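You operate a simulated robot arm through the tools that you are given. There is no shell and no other tool.

You run a simulated robot arm. Do the job below in one go: nothing can be reset, and whatever is moved stays where it is left.

Task
Draw whey from vat 3 and run it into the ribbed grey cup.
Fine: the ribbed cup stands on its SEAT; wind the hanging cup UP before swinging; hold the grey button till the hanging cup is empty; leave the teal switch and the other ribbed cups.

Only the result counts: the job must be done as asked and must still hold three seconds after the hand-in. Knocking over, shifting, dropping, spilling or breaking anything else fails it.

Robot
A 6-joint arm with a two-finger parallel gripper, fixed in place. Base frame: the origin is on the floor under the middle of its stand, x ahead of it, y to its left, z up; the work surface is at about z = 800. Readings come in mm, degrees, newtons and seconds.
With the tool pointing down near the work surface it reaches from about 260 to 680 mm from the base axis. Its first joint turns from -66.0 to 66.0 degrees. Payload 2.9 kg.
Tool frame: the origin (TCP) lies between the finger pads and is the grasp point; the fingertips stand 30 mm ahead of it; z points along the fingers, y is the line along which they close. The gripper opens to 110 mm. The fingers are 20 mm wide and 10 mm thick; the gripper's body (48 by 112 mm) begins 55 mm behind the TCP.
Orientation is that of the tool frame in the base frame, as a unit quaternion [w, x, y, z]. With the fingers straight down and closing along the base's y, the tool's x points along the base's -x, its y along +y and its z along -z.

Tools
- The arm moves only by the tool servo_tool. Its argument "targets" is a list of rows, each a list of 7 numbers: the shift along the tool's x, y, z in mm, then the turn, a rotation vector about the tool's x, y, z in degrees, then the gripper command, from -1 (shut) to 1 (fully open), values between in proportion. In form: [[tx, ty, tz, ax, ay, az, fingers], ...]. A call has 1 to 20 rows; each row is the pose to reach, as a shift and turn from the pose commanded when the call began, along the tool's axes at that moment. A row lasts 0.2 s, in which the tool goes at most 50 mm and 8.6 degrees; a call with a longer step from one row to the next is refused whole, and so is a gripper value outside its range. Where a pose cannot be reached the arm comes as near as it can. A force on the tool above 40 N (or 10 N above the force at the start of the call, whichever is more), or a blocked arm, ends the call early, and 0.2 s more pass. Each finger travels about 108 mm/s and halts on what it meets, pressing with about 22 N; the grip force reading is that of the motor and also rises with nothing between the fingers. The clock runs only during rows and for 0.2 s after the last one: add rows that repeat a pose to give the fingers time. It gives the time, the measured TCP pose, the force on the tool (base axes), the opening and the grip force at its end, in the units of the frame above (readings bear some noise), with the torque about the TCP (base axes, N m) and any sound that the robot's microphone picked up.
- Cameras (640 x 400 px; columns grow to the right, rows downward): "scene" is fixed at [83.4, 440.9, 1378.4]; the picture's right is [-0.69, -0.72, 0.00], its down [-0.44, 0.41, -0.80] and it looks along [0.58, -0.55, -0.60] (base axes); focal length 214 px, centre (320, 200). "wrist" rides on the gripper at [72, 17, -103] in the tool frame; the picture's right is [-0.23, 0.97, 0.00], its down [-0.76, -0.18, -0.62] and it looks along [-0.61, -0.14, 0.78] (tool axes); focal length 222 px, centre (320, 200). There is no depth. A picture from a camera that has moved, and an enlarged one, comes with that camera's place and axes in the base frame and with its lens.
- get_image(camera): a new picture of that camera. No time passes.
- zoom(camera, box): a new picture of the part [left, top, right, bottom] of that camera's present view, enlarged. No time passes.
- job_done(): hands the job in; it is judged then, once.

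Places have to be worked out from the pictures, the camera data and where the tool is seen. Open the gripper and draw the arm clear of the work before you hand the job in, unless the task says otherwise.

The tools are called after ">>>" as name(argument=value, ...) on one line, values as JSON. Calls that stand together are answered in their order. servo_tool: Moves the arm, as the interface text tells. Its arguments: {"type":"object","properties":{"targets":{"type":"array"}},"required":["targets"]} The other tools are called the same way: get_image (camera) takes a picture; zoom (camera, box) takes an enlarged picture of a part of a camera's view; job_done () hands the job in.

At the start:

```text
t: 0.0
ee_pos: [362.1, 139.8, 1304.6]
ee_rot: [0.0, 0.0, 1.0, 0.0]
force: [0.0, 0.2, 0.3]
wrist_torque: [-0.02, 0.03, -0.04]
gripper_width: 109.9
gripper_force: 0.1
```

scene: 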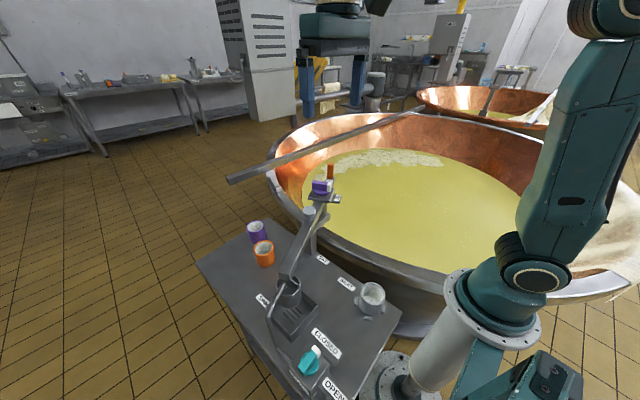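
wrist: 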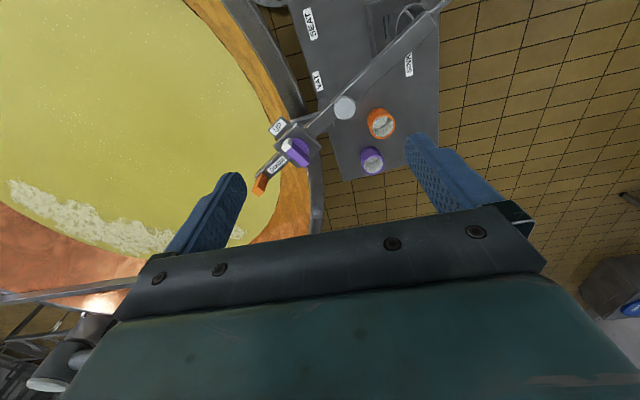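

I'll start by looking closer at the work area in both cameras to identify the parts and labels.

>>> zoom(camera="scene", box=[190, 140, 430, 290])

>>> zoom(camera="scene", box=[220, 250, 460, 400])

>>> zoom(camera="wrist", box=[220, 0, 460, 200])

>>> zoom(camera="scene", box=[280, 150, 360, 220])

```text
2.67 times, centred on (310, 215) of scene
camera zoom: at [83.4, 440.9, 1378.4], right [-0.69, -0.72, 0.0], down [-0.44, 0.41, -0.8], along [0.58, -0.55, -0.6], focal length 572 px, centre (347, 160)
```

zoom: 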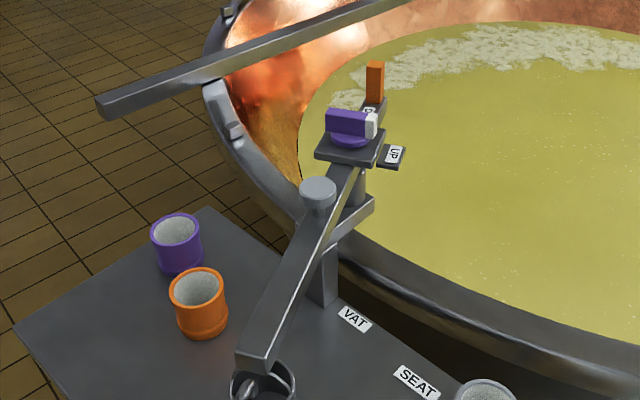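

```text
2.67 times, centred on (340, 325) of scene
camera zoom: at [83.4, 440.9, 1378.4], right [-0.69, -0.72, 0.0], down [-0.44, 0.41, -0.8], along [0.58, -0.55, -0.6], focal length 572 px, centre (267, -133)
```

zoom: 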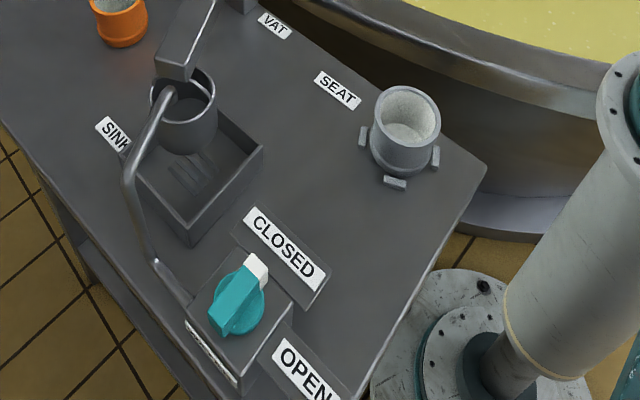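

```text
2.00 times, centred on (340, 100) of wrist
camera zoom: at [290.2, 156.7, 1407.5], right [0.23, 0.97, 0.0], down [0.76, -0.18, 0.62], along [0.61, -0.14, -0.78], focal length 444 px, centre (280, 400)
```

zoom: 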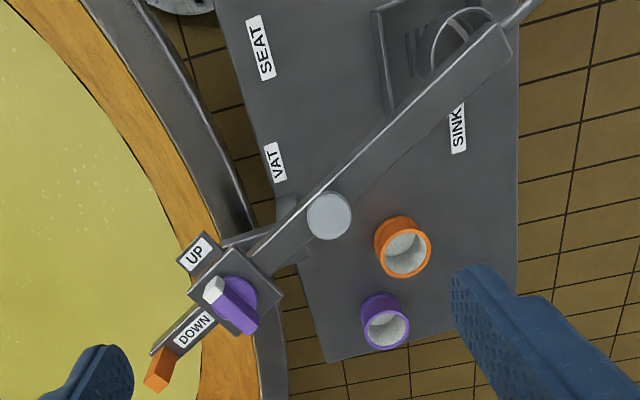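

```text
5.71 times, centred on (320, 185) of scene
camera zoom: at [83.4, 440.9, 1378.4], right [-0.69, -0.72, 0.0], down [-0.44, 0.41, -0.8], along [0.58, -0.55, -0.6], focal length 1226 px, centre (320, 286)
```

zoom: 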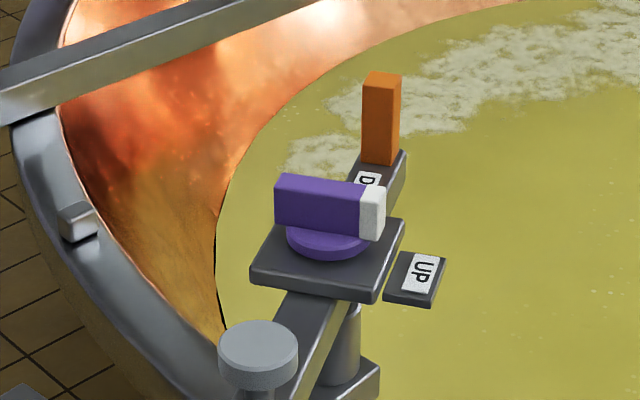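

The picture shows a boom on a post. The hanging dark cup is at one end over the sink, the purple UP/DOWN knob and orange peg are at the other end, and the round grey button sits on the boom. I'll move the wrist camera a little lower and closer, well clear of the boom, for better triangulation.

>>> servo_tool(targets=[[10, -20, 30, 0, 0, 0, 1], [20, -40, 60, 0, 0, 0, 1], [30, -55, 90, 0, 0, 0, 1], [35, -70, 120, 0, 0, 0, 1], [35, -70, 120, 0, 0, 0, 1]])

>>> get_image(camera="wrist")

>>> get_image(camera="scene")

```text
t: 1.2
ee_pos: [326.9, 67.7, 1183.5]
ee_rot: [0.001, 0.001, 1.0, 0.001]
force: [-0.1, 0.3, 1.3]
wrist_torque: [0.01, 0.0, -0.01]
gripper_width: 109.9
gripper_force: 0.1
```

```text
taken
camera wrist: at [255.7, 84.8, 1285.8], right [0.23, 0.97, 0.0], down [0.76, -0.18, 0.62], along [0.61, -0.14, -0.78], focal length 222 px, centre (320, 200)
```

wrist: 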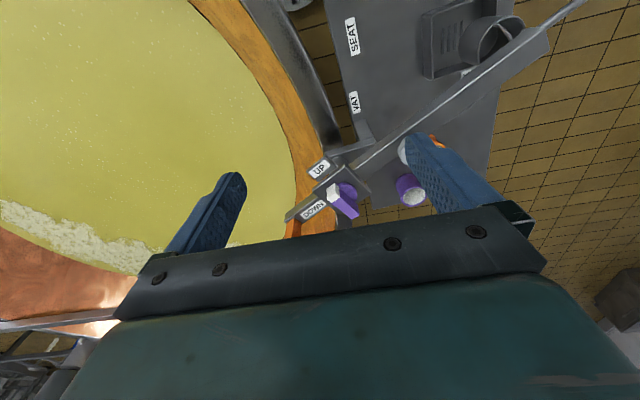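

```text
taken
```

scene: 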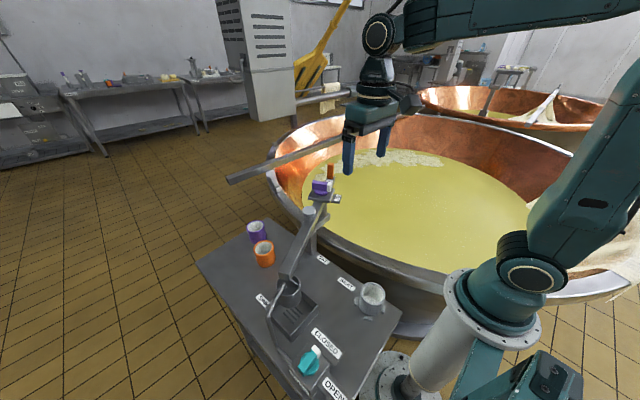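

The arm now covers part of the mechanism, so I'll pull the camera back in x and zoom on the knob end.

>>> servo_tool(targets=[[25, 0, 0, 0, 0, 0, 1], [50, 0, 0, 0, 0, 0, 1], [60, 0, 0, 0, 0, 0, 1], [60, 0, 0, 0, 0, 0, 1]])

>>> zoom(camera="wrist", box=[240, 0, 560, 200])

>>> zoom(camera="wrist", box=[270, 90, 430, 210])

```text
t: 2.2
ee_pos: [266.9, 69.4, 1182.9]
ee_rot: [0.0, 0.0, 1.0, 0.0]
force: [-0.9, 0.8, -0.1]
wrist_torque: [0.0, 0.0, -0.01]
gripper_width: 110.0
gripper_force: 0.0
```

```text
2.00 times, centred on (400, 100) of wrist
camera zoom: at [195.6, 86.9, 1285.7], right [0.23, 0.97, 0.0], down [0.76, -0.18, 0.62], along [0.61, -0.14, -0.78], focal length 444 px, centre (160, 400)
```

zoom: 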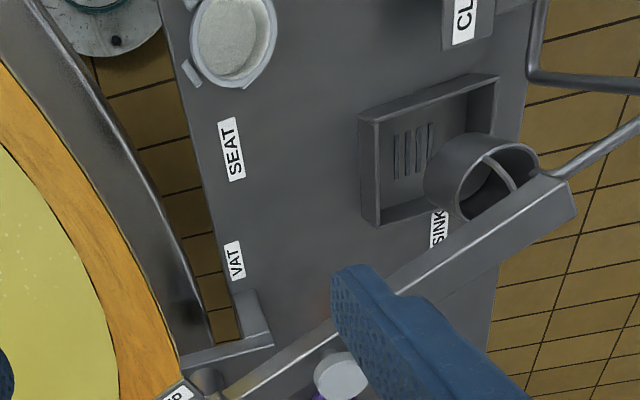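

```text
3.33 times, centred on (350, 150) of wrist
camera zoom: at [195.6, 86.9, 1285.7], right [0.23, 0.97, 0.0], down [0.76, -0.18, 0.62], along [0.61, -0.14, -0.78], focal length 740 px, centre (220, 367)
```

zoom: 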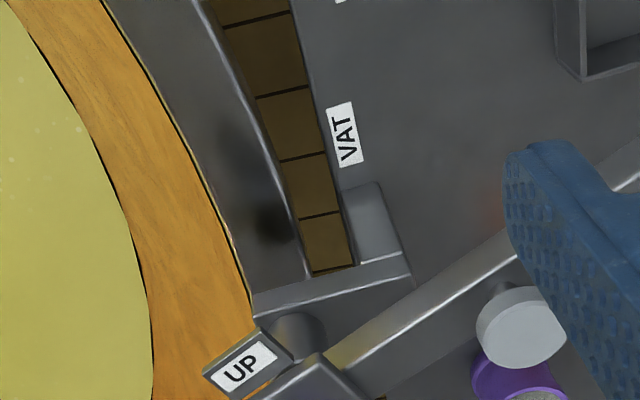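

I'll raise the camera so that the knob and peg fall in the clear gap between the fingers.

>>> servo_tool(targets=[[-20, 8, -32, 0, 0, 0, 1], [-35, 15, -65, 0, 0, 0, 1], [-35, 15, -65, 0, 0, 0, 1]])

>>> zoom(camera="wrist", box=[220, 60, 420, 210])

>>> get_image(camera="wrist")

```text
t: 3.0
ee_pos: [302.2, 85.0, 1249.9]
ee_rot: [0.0, 0.0, 1.0, -0.001]
force: [1.2, 0.2, 0.1]
wrist_torque: [-0.01, 0.01, 0.04]
gripper_width: 110.0
gripper_force: 0.0
```

```text
2.67 times, centred on (320, 135) of wrist
camera zoom: at [228.9, 102.3, 1352.0], right [0.23, 0.97, 0.0], down [0.76, -0.18, 0.62], along [0.61, -0.14, -0.78], focal length 592 px, centre (320, 373)
```

zoom: 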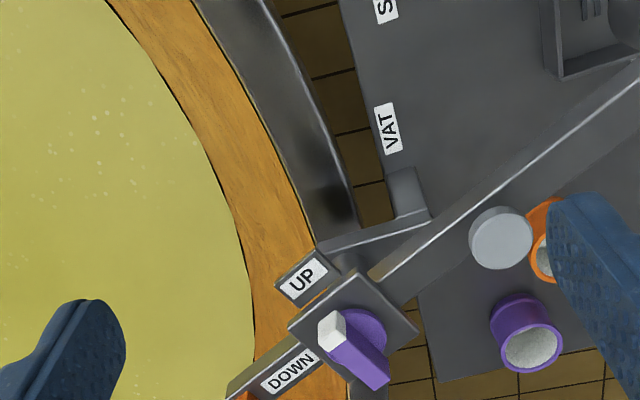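

```text
taken
camera wrist: at [228.9, 102.3, 1352.0], right [0.23, 0.97, 0.0], down [0.76, -0.18, 0.62], along [0.61, -0.14, -0.78], focal length 222 px, centre (320, 200)
```

wrist: 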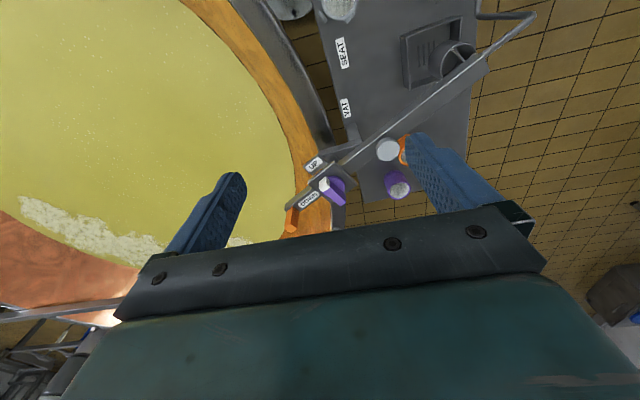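

This view is clear. I'll zoom onto the orange peg and the knob to place them precisely.

>>> zoom(camera="wrist", box=[265, 150, 365, 240])

>>> zoom(camera="scene", box=[290, 150, 350, 210])

>>> zoom(camera="scene", box=[260, 260, 400, 350])

```text
4.44 times, centred on (315, 195) of wrist
camera zoom: at [228.9, 102.3, 1352.0], right [0.23, 0.97, 0.0], down [0.76, -0.18, 0.62], along [0.61, -0.14, -0.78], focal length 987 px, centre (342, 222)
```

zoom: 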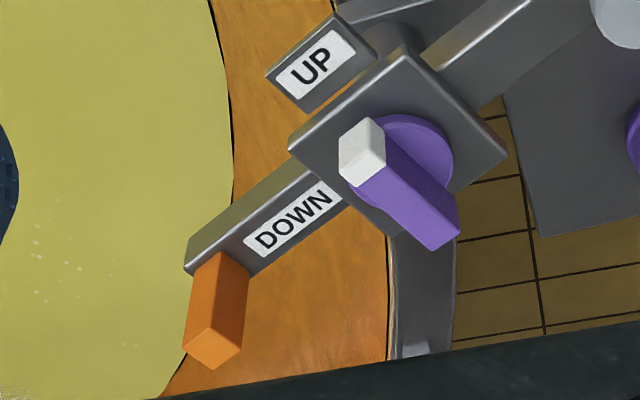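

```text
6.67 times, centred on (320, 180) of scene
camera zoom: at [83.4, 440.9, 1378.4], right [-0.69, -0.72, 0.0], down [-0.44, 0.41, -0.8], along [0.58, -0.55, -0.6], focal length 1430 px, centre (320, 333)
```

zoom: 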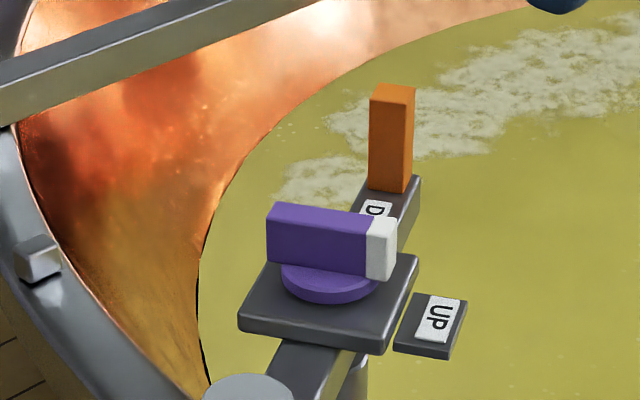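

```text
4.44 times, centred on (330, 305) of scene
camera zoom: at [83.4, 440.9, 1378.4], right [-0.69, -0.72, 0.0], down [-0.44, 0.41, -0.8], along [0.58, -0.55, -0.6], focal length 953 px, centre (276, -267)
```

zoom: 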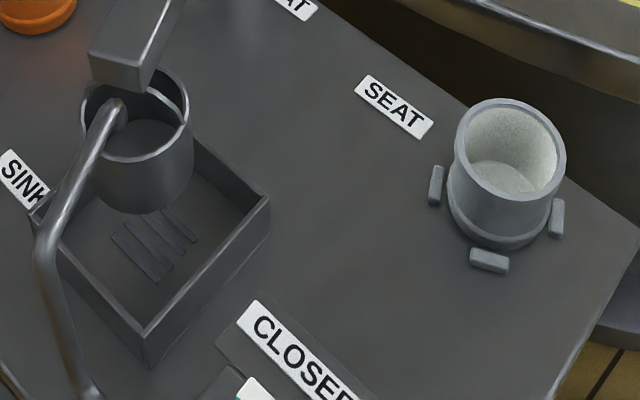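

Triangulated from both cameras, the positions are:

| Part | Position / state |
|---|---|
| Orange peg | about (520,-22), z 1000–1049 |
| Knob | centre (466,73), top about 1042, pointing to UP |
| Button cap | (408,172), top about 1027 |
| Pivot | about (461,83) |
| Seat cup | about (200,145) |

I'll go above the orange peg with the gripper turned to straddle it across the boom.

>>> servo_tool(targets=[[-27, -13, 8, 0, 0, 7.6, 1], [-54, -26, 20, 0, 0, 15.2, 1], [-82, -40, 40, 0, 0, 22.9, 1], [-109, -53, 60, 0, 0, 30.5, 1], [-136, -66, 80, 0, 0, 38.1, 1], [-163, -80, 100, 0, 0, 45.7, 1], [-190, -93, 115, 0, 0, 53.4, 1], [-218, -107, 130, 0, 0, 61, 1], [-218, -107, 130, 0, 0, 61, 1]])

>>> get_image(camera="wrist")

>>> zoom(camera="scene", box=[260, 100, 420, 220])

```text
t: 5.0
ee_pos: [522.3, -20.5, 1120.4]
ee_rot: [0.0, 0.509, 0.861, 0.001]
force: [-0.1, 0.6, 0.4]
wrist_torque: [0.0, -0.01, 0.0]
gripper_width: 109.8
gripper_force: 0.1
```

```text
taken
camera wrist: at [502.9, 50.3, 1222.8], right [0.96, 0.27, 0.0], down [0.21, -0.75, 0.62], along [0.17, -0.6, -0.78], focal length 222 px, centre (320, 200)
```

wrist: 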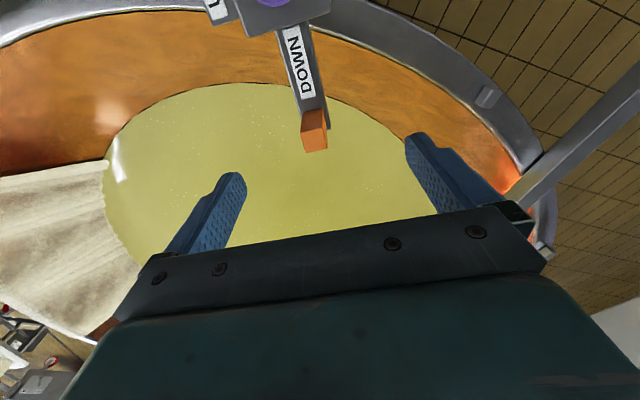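

```text
3.33 times, centred on (340, 160) of scene
camera zoom: at [83.4, 440.9, 1378.4], right [-0.69, -0.72, 0.0], down [-0.44, 0.41, -0.8], along [0.58, -0.55, -0.6], focal length 715 px, centre (253, 333)
```

zoom: 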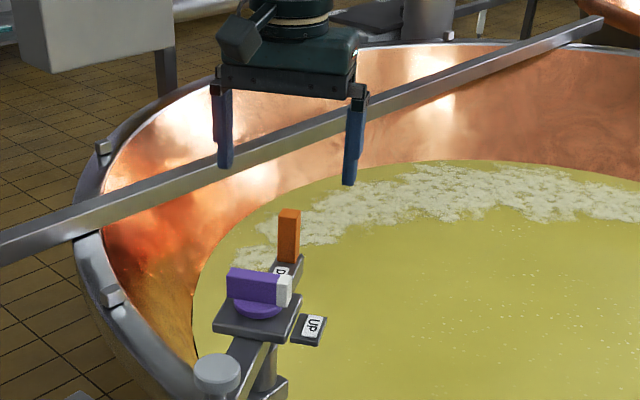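

The peg sits at about (520,-23), right under the tool. I'll descend straight down to TCP z≈1038 with the fingers open.

>>> servo_tool(targets=[[0, 0, 25, 0, 0, 0, 1], [0, 0, 50, 0, 0, 0, 1], [0, 0, 70, 0, 0, 0, 1], [0, 0, 82, 0, 0, 0, 1], [0, 0, 82, 0, 0, 0, 1]])

>>> get_image(camera="wrist")

>>> zoom(camera="scene", box=[260, 100, 420, 220])

```text
t: 6.2
ee_pos: [522.0, -22.0, 1038.4]
ee_rot: [0.001, 0.507, 0.862, 0.0]
force: [0.2, -0.9, 0.7]
wrist_torque: [-0.02, 0.02, 0.01]
gripper_width: 109.9
gripper_force: 0.1
```

```text
taken
camera wrist: at [501.7, 50.5, 1141.3], right [0.96, 0.27, 0.0], down [0.21, -0.75, 0.62], along [0.17, -0.6, -0.78], focal length 222 px, centre (320, 200)
```

wrist: 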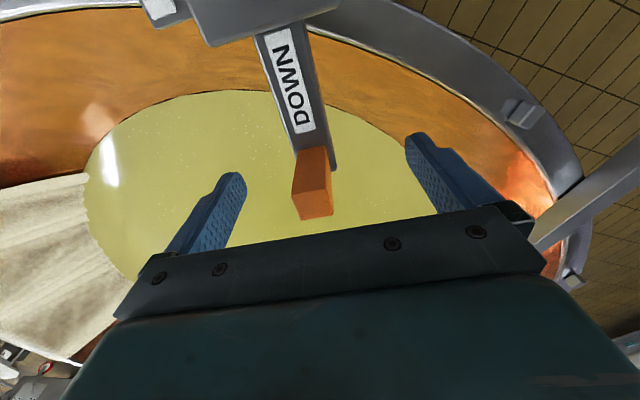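

```text
3.33 times, centred on (340, 160) of scene
camera zoom: at [83.4, 440.9, 1378.4], right [-0.69, -0.72, 0.0], down [-0.44, 0.41, -0.8], along [0.58, -0.55, -0.6], focal length 715 px, centre (253, 333)
```

zoom: 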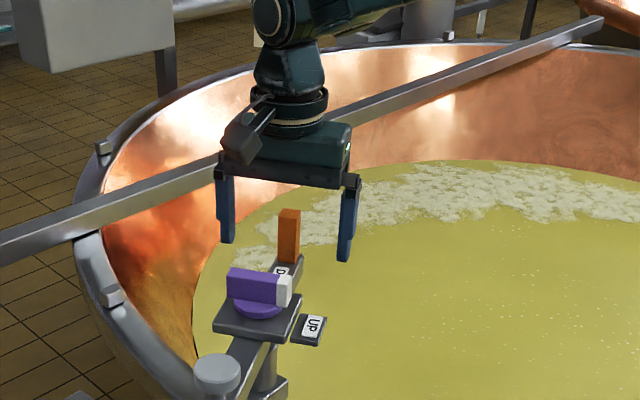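

The peg lies between the pads, and the TCP projects onto it in both views. I'll close the fingers on it.

>>> servo_tool(targets=[[0, 0, 0, 0, 0, 0, 0], [0, 0, 0, 0, 0, 0, -0.5], [0, 0, 0, 0, 0, 0, -0.8], [0, 0, 0, 0, 0, 0, -1], [0, 0, 0, 0, 0, 0, -1]])

>>> zoom(camera="scene", box=[260, 130, 360, 220])

>>> get_image(camera="wrist")

```text
t: 7.4
ee_pos: [521.1, -21.4, 1040.3]
ee_rot: [0.0, 0.508, 0.861, 0.0]
force: [-2.6, -4.0, 0.1]
wrist_torque: [0.01, 0.25, 0.29]
gripper_width: 20.9
gripper_force: 45.1
```

```text
4.44 times, centred on (310, 175) of scene
camera zoom: at [83.3, 440.8, 1378.4], right [-0.69, -0.72, 0.0], down [-0.44, 0.41, -0.8], along [0.58, -0.55, -0.6], focal length 953 px, centre (364, 311)
```

zoom: 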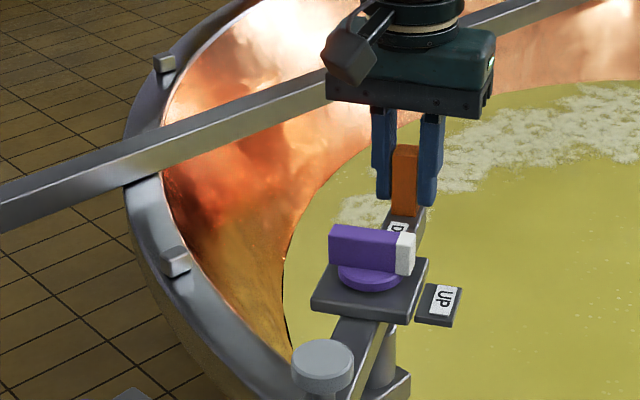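

```text
taken
camera wrist: at [501.6, 50.2, 1141.5], right [0.96, 0.27, 0.0], down [0.21, -0.75, 0.62], along [0.17, -0.6, -0.78], focal length 222 px, centre (320, 200)
```

wrist: 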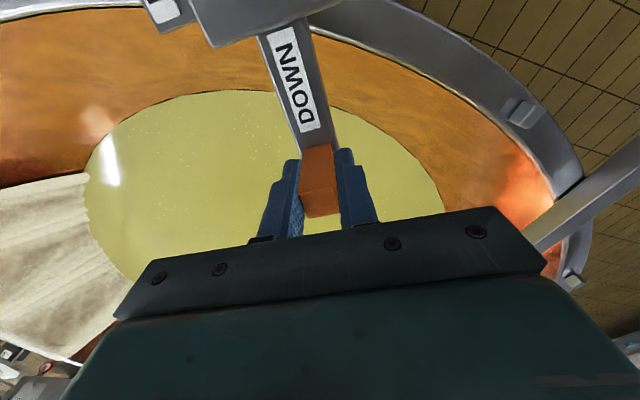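

The peg is gripped at 20.9 mm width. I'll swing the boom a gentle first 12° about the estimated pivot (461,83), radius ≈121 mm, and read the forces.

>>> servo_tool(targets=[[0.07, 4.2, 0, 0, 0, -2, -1], [0.29, 8.4, 0, 0, 0, -4, -1], [0.66, 12.6, 0, 0, 0, -6, -1], [1.17, 16.8, 0, 0, 0, -8, -1], [1.83, 21.0, 0, 0, 0, -10, -1], [2.64, 25.1, 0, 0, 0, -12, -1], [2.64, 25.1, 0, 0, 0, -12, -1]])

>>> get_image(camera="scene")

>>> get_image(camera="wrist")

```text
t: 9.0
ee_pos: [539.8, -6.5, 1039.1]
ee_rot: [0.0, 0.413, 0.911, 0.001]
force: [-13.4, 6.5, 14.2]
wrist_torque: [0.02, 0.57, 0.47]
gripper_width: 21.0
gripper_force: 45.6
```

```text
taken
```

scene: 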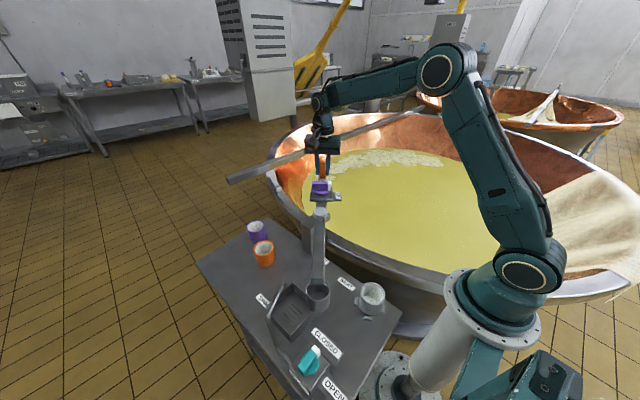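

```text
taken
camera wrist: at [505.6, 59.0, 1141.4], right [0.88, 0.47, 0.0], down [0.37, -0.69, 0.62], along [0.29, -0.55, -0.78], focal length 222 px, centre (320, 200)
```

wrist: 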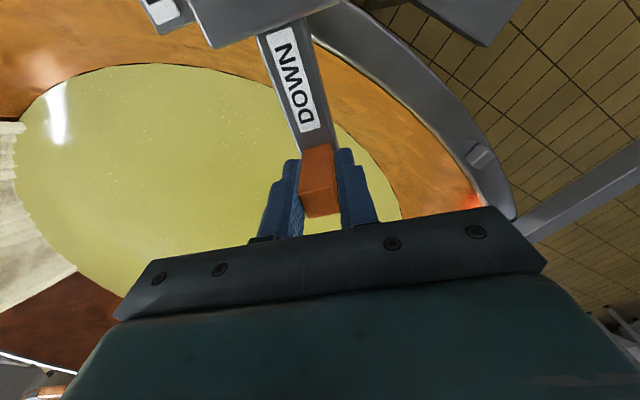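

The boom follows, with about 14 N pulling inward, so the real pivot is nearer (455,79). I'll loosen the fingers to a cage slightly wider than the peg so it can swivel, then swing another 40° about the corrected pivot.

>>> servo_tool(targets=[[0, 0, 0, 0, 0, 0, -0.56], [0, 0, 0, 0, 0, 0, -0.56], [0.88, 8.48, 0, 0, 0, -4, -0.56], [2.34, 16.87, 0, 0, 0, -8, -0.56], [4.39, 25.14, 0, 0, 0, -12, -0.56], [7.01, 33.25, 0, 0, 0, -16, -0.56], [10.18, 41.16, 0, 0, 0, -20, -0.56], [13.91, 48.82, 0, 0, 0, -24, -0.56], [18.15, 56.21, 0, 0, 0, -28, -0.56], [22.91, 63.28, 0, 0, 0, -32, -0.56], [28.14, 70.01, 0, 0, 0, -36, -0.56], [33.83, 76.35, 0, 0, 0, -40, -0.56], [33.83, 76.35, 0, 0, 0, -40, -0.56]])

>>> get_image(camera="scene")

>>> get_image(camera="wrist")

```text
t: 11.8
ee_pos: [576.3, 68.5, 1037.5]
ee_rot: [0.001, 0.076, 0.997, 0.001]
force: [-0.8, 0.2, 0.1]
wrist_torque: [-0.02, 0.01, 0.01]
gripper_width: 24.5
gripper_force: 0.6
```

```text
taken
```

scene: 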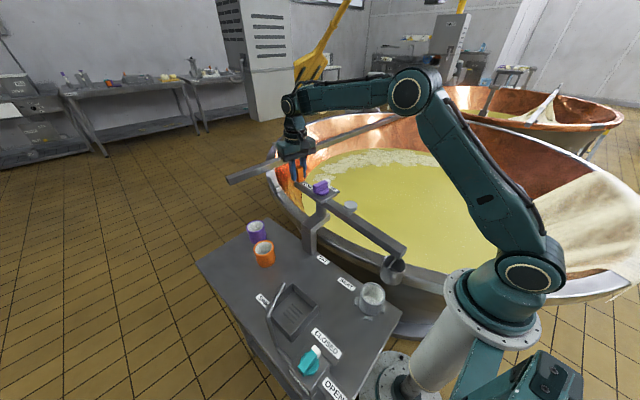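

```text
taken
camera wrist: at [507.9, 96.1, 1140.7], right [0.38, 0.93, 0.0], down [0.72, -0.29, 0.62], along [0.58, -0.23, -0.78], focal length 222 px, centre (320, 200)
```

wrist: 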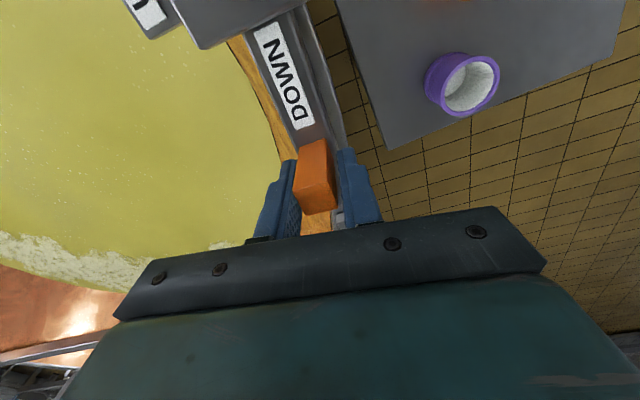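

The cage works: no forces, and the boom has swung to about the seat region. I'll zoom in on the cup end and the ribbed cup.

>>> zoom(camera="scene", box=[280, 160, 440, 320])

>>> zoom(camera="wrist", box=[230, 100, 410, 240])

```text
2.50 times, centred on (360, 240) of scene
camera zoom: at [83.4, 440.9, 1378.4], right [-0.69, -0.72, 0.0], down [-0.44, 0.41, -0.8], along [0.58, -0.55, -0.6], focal length 536 px, centre (220, 100)
```

zoom: 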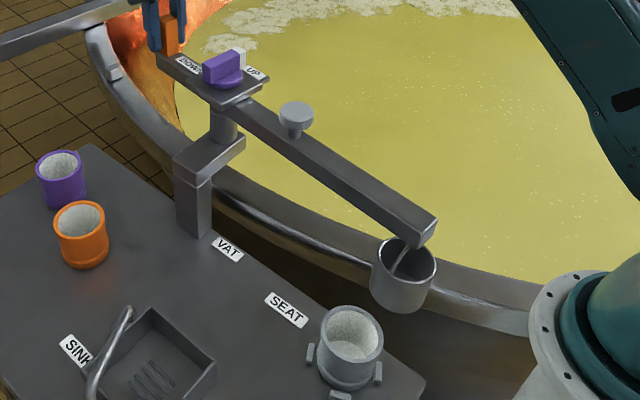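

```text
2.86 times, centred on (320, 170) of wrist
camera zoom: at [507.9, 96.1, 1140.7], right [0.38, 0.93, 0.0], down [0.72, -0.29, 0.62], along [0.58, -0.23, -0.78], focal length 635 px, centre (320, 286)
```

zoom: 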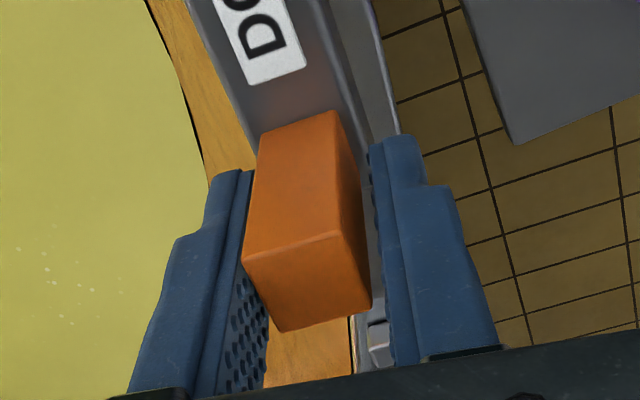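

The TCP readings so far (520,-22), (541,-7) and (576,68) all fit a pivot at about (467,73) with radius 109 mm, so the knob sits on the pivot axis. Before the cup crosses the vat rim I'll check its bottom height against the rim.

>>> zoom(camera="scene", box=[350, 225, 450, 305])

>>> zoom(camera="scene", box=[300, 180, 480, 320])

```text
5.00 times, centred on (400, 265) of scene
camera zoom: at [83.4, 440.9, 1378.4], right [-0.69, -0.72, 0.0], down [-0.44, 0.41, -0.8], along [0.58, -0.55, -0.6], focal length 1072 px, centre (-80, -125)
```

zoom: 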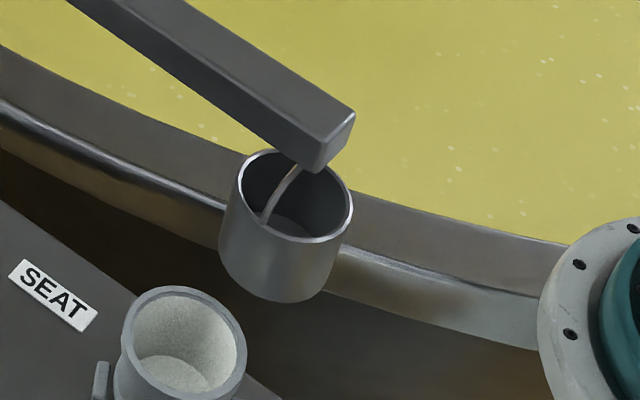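

```text
2.86 times, centred on (390, 250) of scene
camera zoom: at [83.4, 440.9, 1378.4], right [-0.69, -0.72, 0.0], down [-0.44, 0.41, -0.8], along [0.58, -0.55, -0.6], focal length 613 px, centre (120, 57)
```

zoom: 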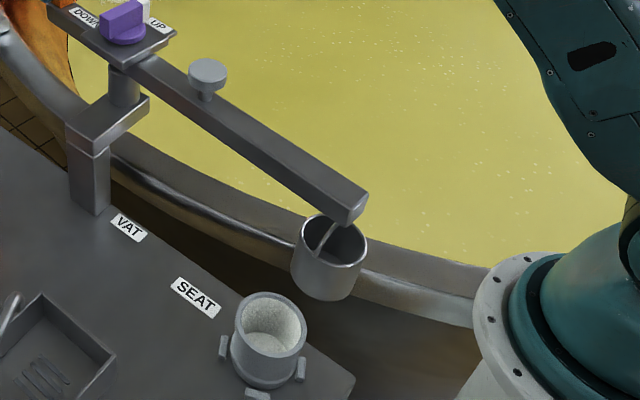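

The clip on the rim triangulates to z≈843 and the hanging cup's bottom to about 884, so it clears the rim by about 40 mm. I'll swing another 40° about the refined pivot, toward the vat.

>>> servo_tool(targets=[[1.12, 7.54, 0, 0, 0, -4.4, -0.56], [2.75, 14.98, 0, 0, 0, -8.8, -0.56], [4.91, 22.29, 0, 0, 0, -13.2, -0.56], [7.57, 29.43, 0, 0, 0, -17.6, -0.56], [10.72, 36.37, 0, 0, 0, -22, -0.56], [14.34, 43.08, 0, 0, 0, -26.4, -0.56], [18.43, 49.51, 0, 0, 0, -30.8, -0.56], [22.95, 55.64, 0, 0, 0, -35.2, -0.56], [27.89, 61.45, 0, 0, 0, -39.6, -0.56], [33.23, 66.89, 0, 0, 0, -44, -0.56], [33.23, 66.89, 0, 0, 0, -44, -0.56]])

>>> get_image(camera="scene")

>>> get_image(camera="wrist")

```text
t: 14.2
ee_pos: [554.1, 139.2, 1037.7]
ee_rot: [0.001, -0.302, 0.953, 0.001]
force: [0.2, -1.6, -0.7]
wrist_torque: [-0.03, 0.01, 0.02]
gripper_width: 24.6
gripper_force: 0.7
```

```text
taken
```

scene: 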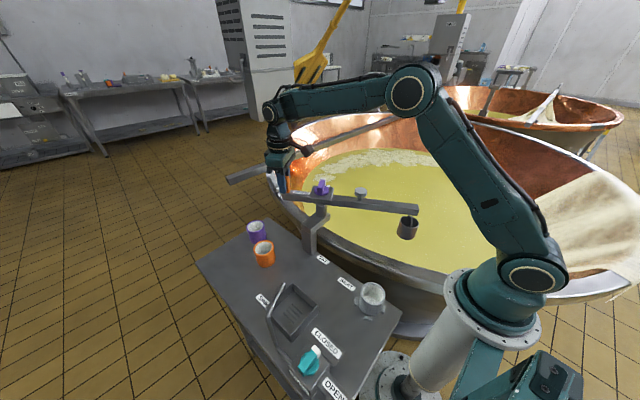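

```text
taken
camera wrist: at [486.5, 111.1, 1140.3], right [-0.37, 0.93, 0.0], down [0.72, 0.29, 0.62], along [0.58, 0.23, -0.78], focal length 222 px, centre (320, 200)
```

wrist: 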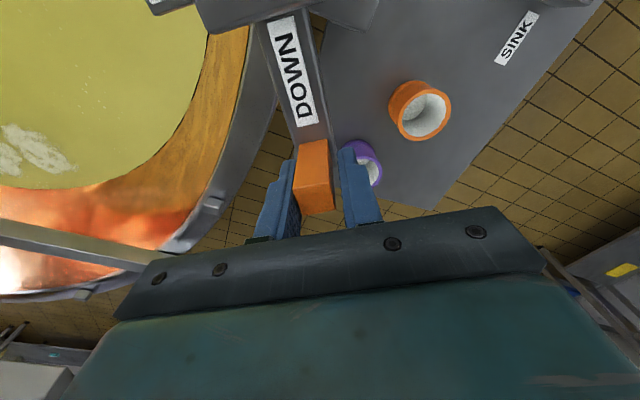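

It is swinging freely, and the cup is now over the whey near the edge (boom ≈217°). I'll swing 30° more to bring it well inside the vat.

>>> servo_tool(targets=[[0.59, 7.61, 0, 0, 0, -4.3, -0.56], [1.7, 15.15, 0, 0, 0, -8.6, -0.56], [3.34, 22.6, 0, 0, 0, -12.9, -0.56], [5.5, 29.92, 0, 0, 0, -17.2, -0.56], [8.16, 37.07, 0, 0, 0, -21.5, -0.56], [11.31, 44.02, 0, 0, 0, -25.8, -0.56], [14.94, 50.73, 0, 0, 0, -30.1, -0.56], [16.93, 53.98, 0, 0, 0, -32.4, -0.56], [16.93, 53.98, 0, 0, 0, -32.4, -0.56]])

>>> get_image(camera="scene")

>>> get_image(camera="wrist")

>>> zoom(camera="scene", box=[260, 130, 440, 270])

```text
t: 16.2
ee_pos: [508.5, 174.6, 1038.3]
ee_rot: [0.001, -0.555, 0.832, 0.001]
force: [0.8, 0.1, -0.2]
wrist_torque: [0.01, 0.02, -0.01]
gripper_width: 24.6
gripper_force: 1.4
```

```text
taken
```

scene: 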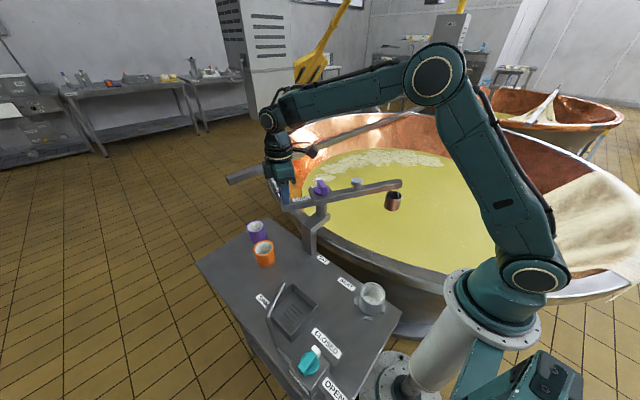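

```text
taken
camera wrist: at [466.4, 113.4, 1141.0], right [-0.81, 0.58, 0.0], down [0.46, 0.63, 0.62], along [0.36, 0.51, -0.78], focal length 222 px, centre (320, 200)
```

wrist: 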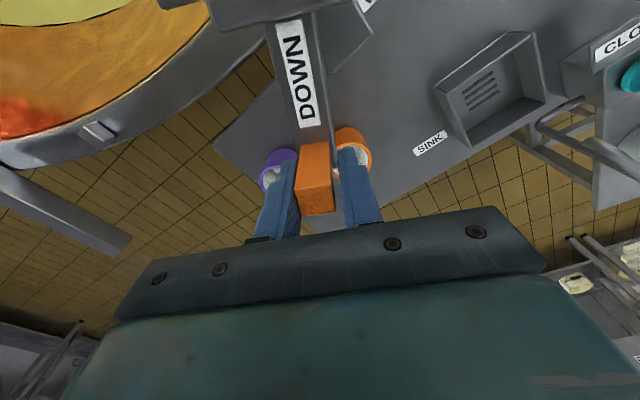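

```text
2.86 times, centred on (350, 200) of scene
camera zoom: at [83.4, 440.9, 1378.4], right [-0.69, -0.72, 0.0], down [-0.44, 0.41, -0.8], along [0.58, -0.55, -0.6], focal length 613 px, centre (234, 200)
```

zoom: 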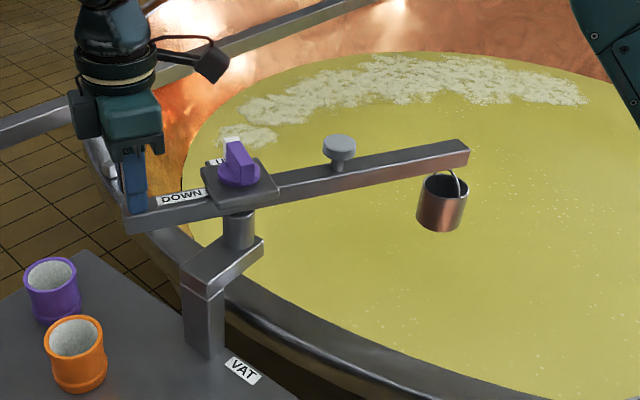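

The cup hangs well inside the vat with the boom at ≈247°, and the knob's white tip still points to UP. I'll release the peg, rise, and move over the knob with the gripper turned to straddle its bar.

>>> servo_tool(targets=[[0, 0, 0, 0, 0, 0, -0.2], [0, 0, 0, 0, 0, 0, 0], [0, 0, -25, 0, 0, 0, 0], [0, 0, -55, 0, 0, 0, 0], [0, 0, -85, 0, 0, 0, 0], [10, 0, -85, 0, 0, 8.2, 0], [20, 0, -85, 0, 0, 16.4, 0], [30, 0, -85, 0, 0, 24.6, 0], [40, 0, -85, 0, 0, 32.9, 0], [50, 0, -85, 0, 0, 41.1, 0], [60, 0, -85, 0, 0, 49.3, 0], [70, 0, -85, 0, 0, 57.5, 0], [80, 0, -85, 0, 0, 65.7, 0], [90, 0.2, -85, 0, 0, 74, 0], [100, 0.3, -85, 0, 0, 82.2, 0], [109.5, 0.4, -85, 0, 0, 90.4, 0], [109.5, 0.4, -85, 0, 0, 90.4, 0]])

>>> get_image(camera="wrist")

>>> zoom(camera="scene", box=[260, 110, 440, 250])

```text
t: 19.8
ee_pos: [466.2, 72.2, 1123.2]
ee_rot: [0.0, 0.2, 0.98, 0.0]
force: [0.4, -0.8, 0.2]
wrist_torque: [0.03, 0.01, -0.02]
gripper_width: 55.1
gripper_force: 0.1
```

```text
taken
camera wrist: at [407.4, 116.7, 1225.2], right [0.59, 0.81, 0.0], down [0.63, -0.46, 0.62], along [0.5, -0.37, -0.78], focal length 222 px, centre (320, 200)
```

wrist: 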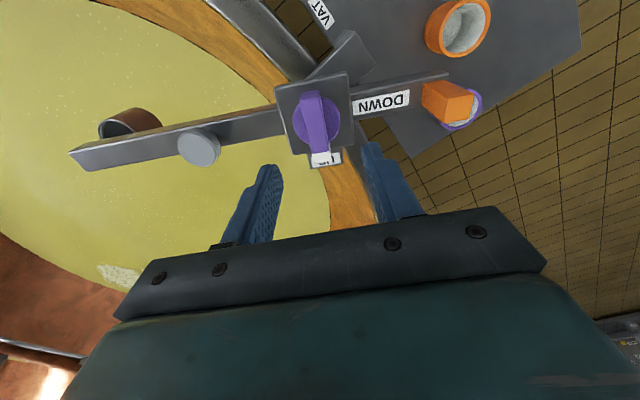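

```text
2.86 times, centred on (350, 180) of scene
camera zoom: at [83.4, 440.9, 1378.4], right [-0.69, -0.72, 0.0], down [-0.44, 0.41, -0.8], along [0.58, -0.55, -0.6], focal length 613 px, centre (234, 257)
```

zoom: 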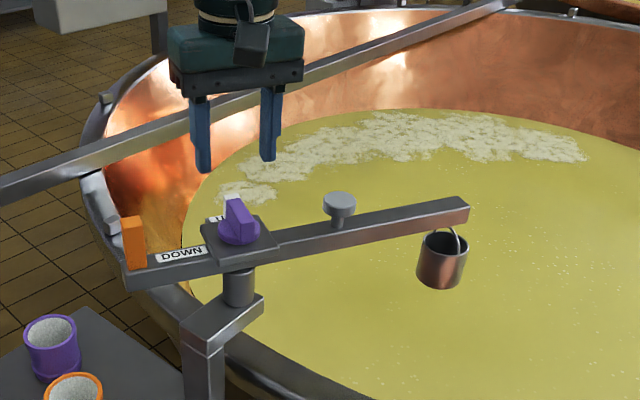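

The knob bar lines up between the open fingers. I'll zoom on it to check its centre before descending.

>>> zoom(camera="wrist", box=[260, 60, 380, 180])

>>> zoom(camera="scene", box=[300, 150, 360, 210])

```text
3.33 times, centred on (320, 120) of wrist
camera zoom: at [407.4, 116.7, 1225.2], right [0.59, 0.81, 0.0], down [0.63, -0.46, 0.62], along [0.5, -0.37, -0.78], focal length 740 px, centre (320, 467)
```

zoom: 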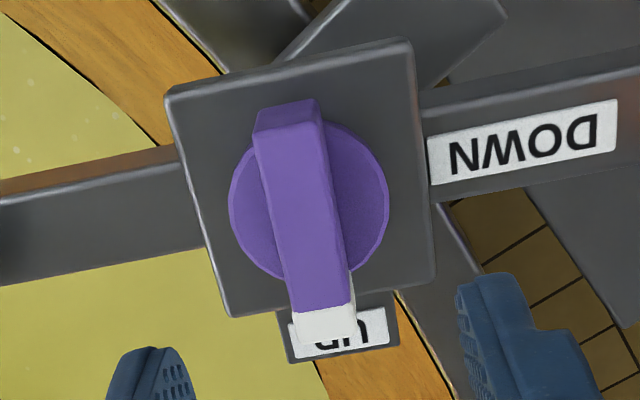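

```text
6.67 times, centred on (330, 180) of scene
camera zoom: at [83.4, 440.9, 1378.4], right [-0.69, -0.72, 0.0], down [-0.44, 0.41, -0.8], along [0.58, -0.55, -0.6], focal length 1430 px, centre (253, 333)
```

zoom: 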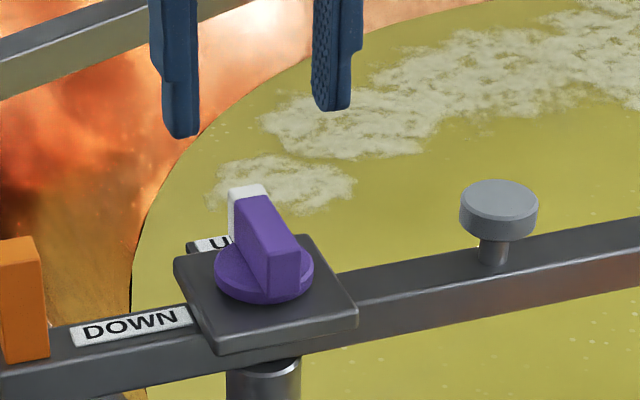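

The knob bar's centre is near (462.5,72.5) and points to 336°, matching the gripper angle within 1–2°. I'll descend to TCP z≈1051, with the tips just above the knob disc, and close on the bar.

>>> servo_tool(targets=[[2, -1, 25, 0, 0, 0, 0], [3.95, -2.2, 50, 0, 0, 0, 0], [3.95, -2.2, 65, 0, 0, 0, 0], [3.95, -2.2, 72, 0, 0, 0, 0], [3.95, -2.2, 72, 0, 0, 0, -0.3], [3.95, -2.2, 72, 0, 0, 0, -0.6], [3.95, -2.2, 72, 0, 0, 0, -0.8], [3.95, -2.2, 72, 0, 0, 0, -1], [3.95, -2.2, 72, 0, 0, 0, -1]])

>>> zoom(camera="scene", box=[280, 130, 400, 230])

>>> get_image(camera="wrist")

```text
t: 21.8
ee_pos: [462.4, 74.3, 1050.8]
ee_rot: [0.0, 0.2, 0.98, 0.0]
force: [-7.8, -15.0, 0.1]
wrist_torque: [-0.64, 0.05, -0.13]
gripper_width: 42.5
gripper_force: 45.0
```

```text
4.00 times, centred on (340, 180) of scene
camera zoom: at [83.2, 440.5, 1378.5], right [-0.69, -0.72, 0.0], down [-0.44, 0.41, -0.8], along [0.58, -0.55, -0.6], focal length 858 px, centre (240, 280)
```

zoom: 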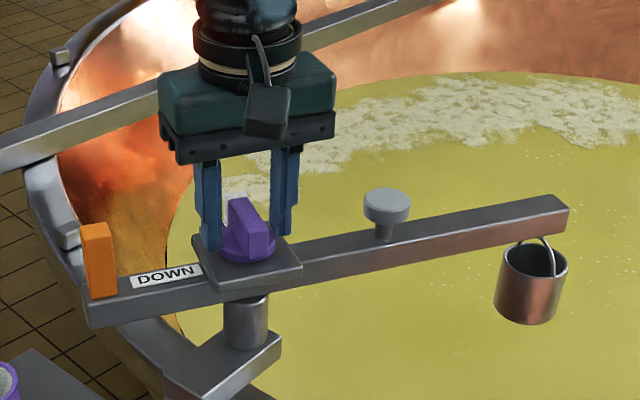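

```text
taken
camera wrist: at [403.0, 116.2, 1153.2], right [0.59, 0.81, 0.0], down [0.63, -0.46, 0.62], along [0.5, -0.37, -0.78], focal length 222 px, centre (320, 200)
```

wrist: 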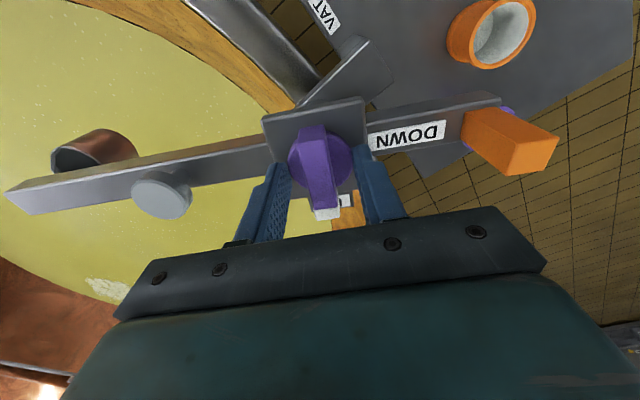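

The width of 42.5 mm shows the fingers closed on the round disc, so it sits higher than I judged. I'll open, raise 9 mm and close again on the bar alone.

>>> servo_tool(targets=[[0, 0, 0, 0, 0, 0, -0.1], [0, 0, 0, 0, 0, 0, 0], [0, 0, -5, 0, 0, 0, 0], [0, 0, -9, 0, 0, 0, 0], [0, 0, -9, 0, 0, 0, 0]])

>>> zoom(camera="scene", box=[290, 140, 370, 210])

>>> zoom(camera="wrist", box=[220, 90, 420, 250])

```text
t: 23.0
ee_pos: [461.7, 72.4, 1059.3]
ee_rot: [0.001, 0.2, 0.98, 0.002]
force: [-0.1, -0.8, -0.9]
wrist_torque: [-0.01, 0.01, -0.02]
gripper_width: 55.2
gripper_force: 0.2
```

```text
5.71 times, centred on (330, 175) of scene
camera zoom: at [83.4, 440.9, 1378.4], right [-0.69, -0.72, 0.0], down [-0.44, 0.41, -0.8], along [0.58, -0.55, -0.6], focal length 1226 px, centre (263, 343)
```

zoom: 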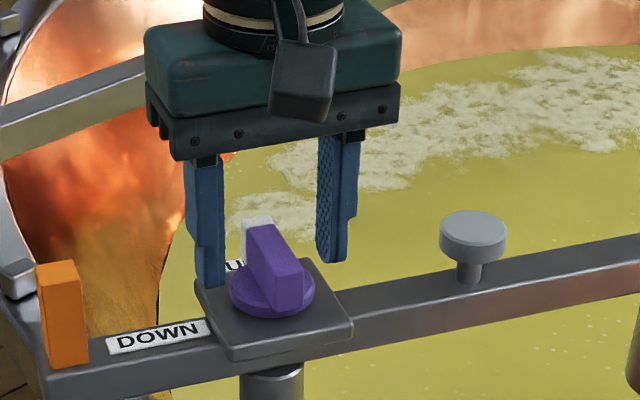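

```text
2.50 times, centred on (320, 170) of wrist
camera zoom: at [403.1, 116.4, 1162.4], right [0.59, 0.81, 0.0], down [0.63, -0.46, 0.62], along [0.5, -0.37, -0.78], focal length 555 px, centre (320, 275)
```

zoom: 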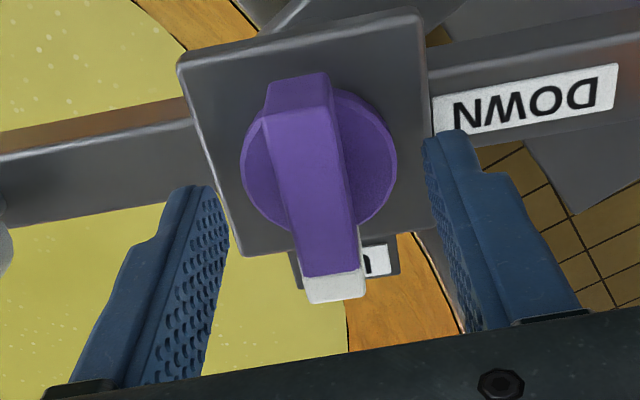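

The tips are now above the disc and the bar's top is at ≈1045. I'll close on the bar.

>>> servo_tool(targets=[[0, 0, 0, 0, 0, 0, -0.4], [0, 0, 0, 0, 0, 0, -0.7], [0, 0, 0, 0, 0, 0, -0.9], [0, 0, 0, 0, 0, 0, -1], [0, 0, 0, 0, 0, 0, -1]])

>>> zoom(camera="scene", box=[290, 140, 370, 210])

>>> get_image(camera="wrist")

```text
t: 24.2
ee_pos: [462.5, 71.0, 1059.2]
ee_rot: [0.0, 0.201, 0.98, 0.0]
force: [-0.9, -8.3, 1.2]
wrist_torque: [-0.23, 0.13, 0.07]
gripper_width: 15.9
gripper_force: 45.0
```

```text
5.71 times, centred on (330, 175) of scene
camera zoom: at [83.3, 440.7, 1378.5], right [-0.69, -0.72, 0.0], down [-0.44, 0.41, -0.8], along [0.58, -0.55, -0.6], focal length 1226 px, centre (263, 343)
```

zoom: 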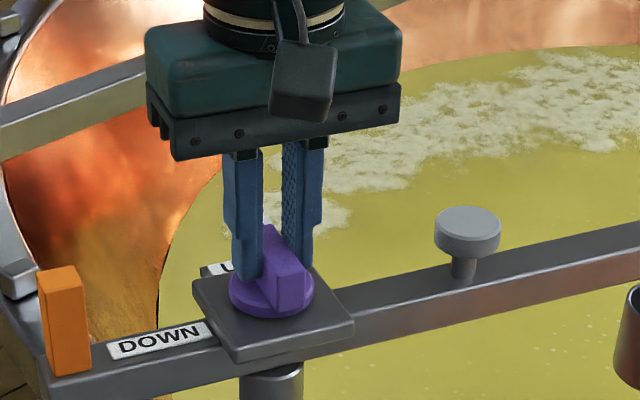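

```text
taken
camera wrist: at [403.1, 115.9, 1162.2], right [0.59, 0.81, 0.0], down [0.63, -0.46, 0.62], along [0.5, -0.37, -0.78], focal length 222 px, centre (320, 200)
```

wrist: 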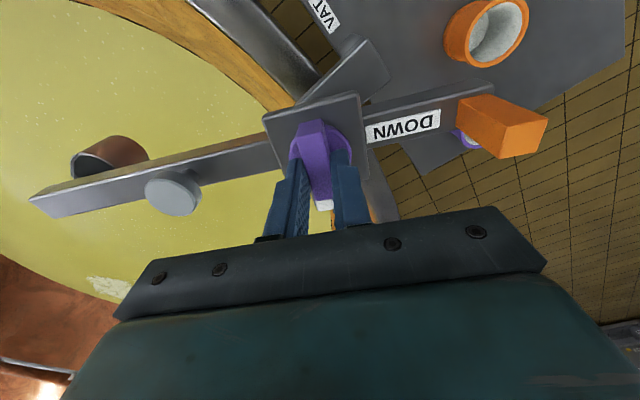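

The bar is gripped at 15.9 mm. I'll turn it 16° counter-clockwise toward DOWN first, to see whether the knob turns on its own without dragging the boom.

>>> servo_tool(targets=[[0, 0, 0, 0, 0, -4, -1], [0, 0, 0, 0, 0, -8, -1], [0, 0, 0, 0, 0, -12, -1], [0, 0, 0, 0, 0, -16, -1], [0, 0, 0, 0, 0, -16, -1]])

>>> zoom(camera="scene", box=[260, 110, 440, 250])

>>> get_image(camera="wrist")

```text
t: 25.4
ee_pos: [462.0, 72.2, 1059.9]
ee_rot: [0.0, 0.061, 0.998, -0.001]
force: [-2.2, -12.4, -6.5]
wrist_torque: [-0.47, -1.35, -0.05]
gripper_width: 15.8
gripper_force: 45.0
```

```text
2.86 times, centred on (350, 180) of scene
camera zoom: at [83.4, 440.6, 1378.5], right [-0.69, -0.72, 0.0], down [-0.44, 0.41, -0.8], along [0.58, -0.55, -0.6], focal length 613 px, centre (234, 257)
```

zoom: 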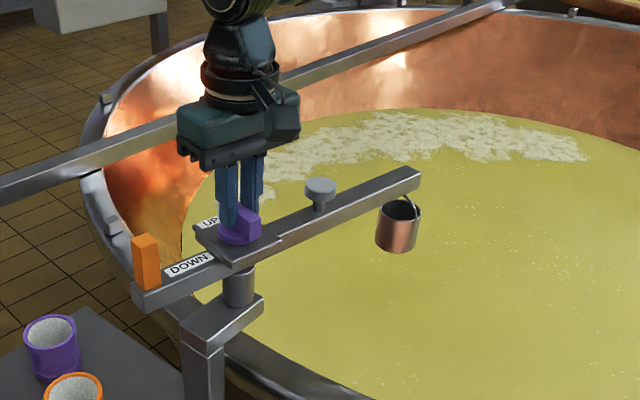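

```text
taken
camera wrist: at [393.3, 97.4, 1162.2], right [0.34, 0.94, 0.0], down [0.73, -0.27, 0.62], along [0.59, -0.21, -0.78], focal length 222 px, centre (320, 200)
```

wrist: 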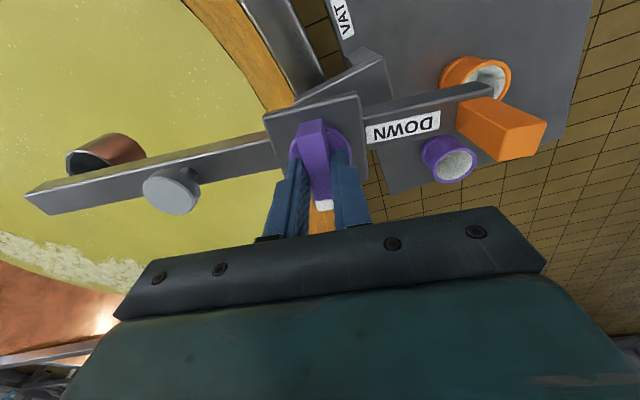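

The whole boom turned with the knob (torque about z is nearly nil), so it swings more freely than the knob turns. I'll keep turning slowly the same way to see if the boom meets a stop or catch on the vat side. The cup stays over the whey, well inside.

>>> servo_tool(targets=[[0, 0, 0, 0, 0, -4, -1], [0, 0, 0, 0, 0, -8, -1], [0, 0, 0, 0, 0, -12, -1], [0, 0, 0, 0, 0, -16, -1], [0, 0, 0, 0, 0, -18, -1]])

>>> zoom(camera="scene", box=[260, 110, 440, 250])

>>> get_image(camera="wrist")

```text
t: 26.6
ee_pos: [461.8, 71.4, 1058.9]
ee_rot: [-0.001, -0.095, 0.996, 0.0]
force: [-4.9, -13.3, -3.9]
wrist_torque: [-0.33, -0.06, -1.3]
gripper_width: 17.7
gripper_force: 45.2
```

```text
2.86 times, centred on (350, 180) of scene
camera zoom: at [83.3, 440.5, 1378.5], right [-0.69, -0.72, 0.0], down [-0.44, 0.41, -0.8], along [0.58, -0.55, -0.6], focal length 613 px, centre (234, 257)
```

zoom: 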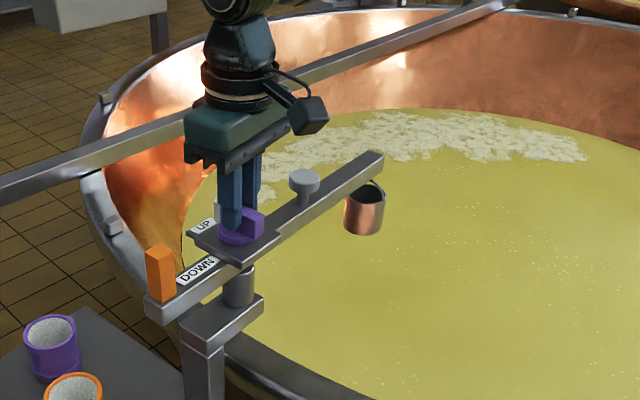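

```text
taken
camera wrist: at [388.6, 74.6, 1162.4], right [0.04, 1.0, 0.0], down [0.78, -0.03, 0.62], along [0.62, -0.02, -0.78], focal length 222 px, centre (320, 200)
```

wrist: 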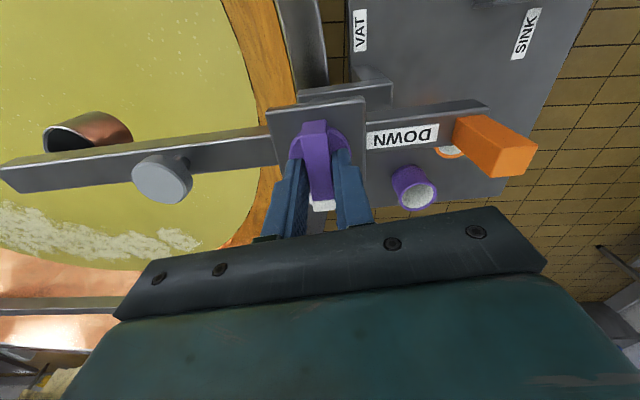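

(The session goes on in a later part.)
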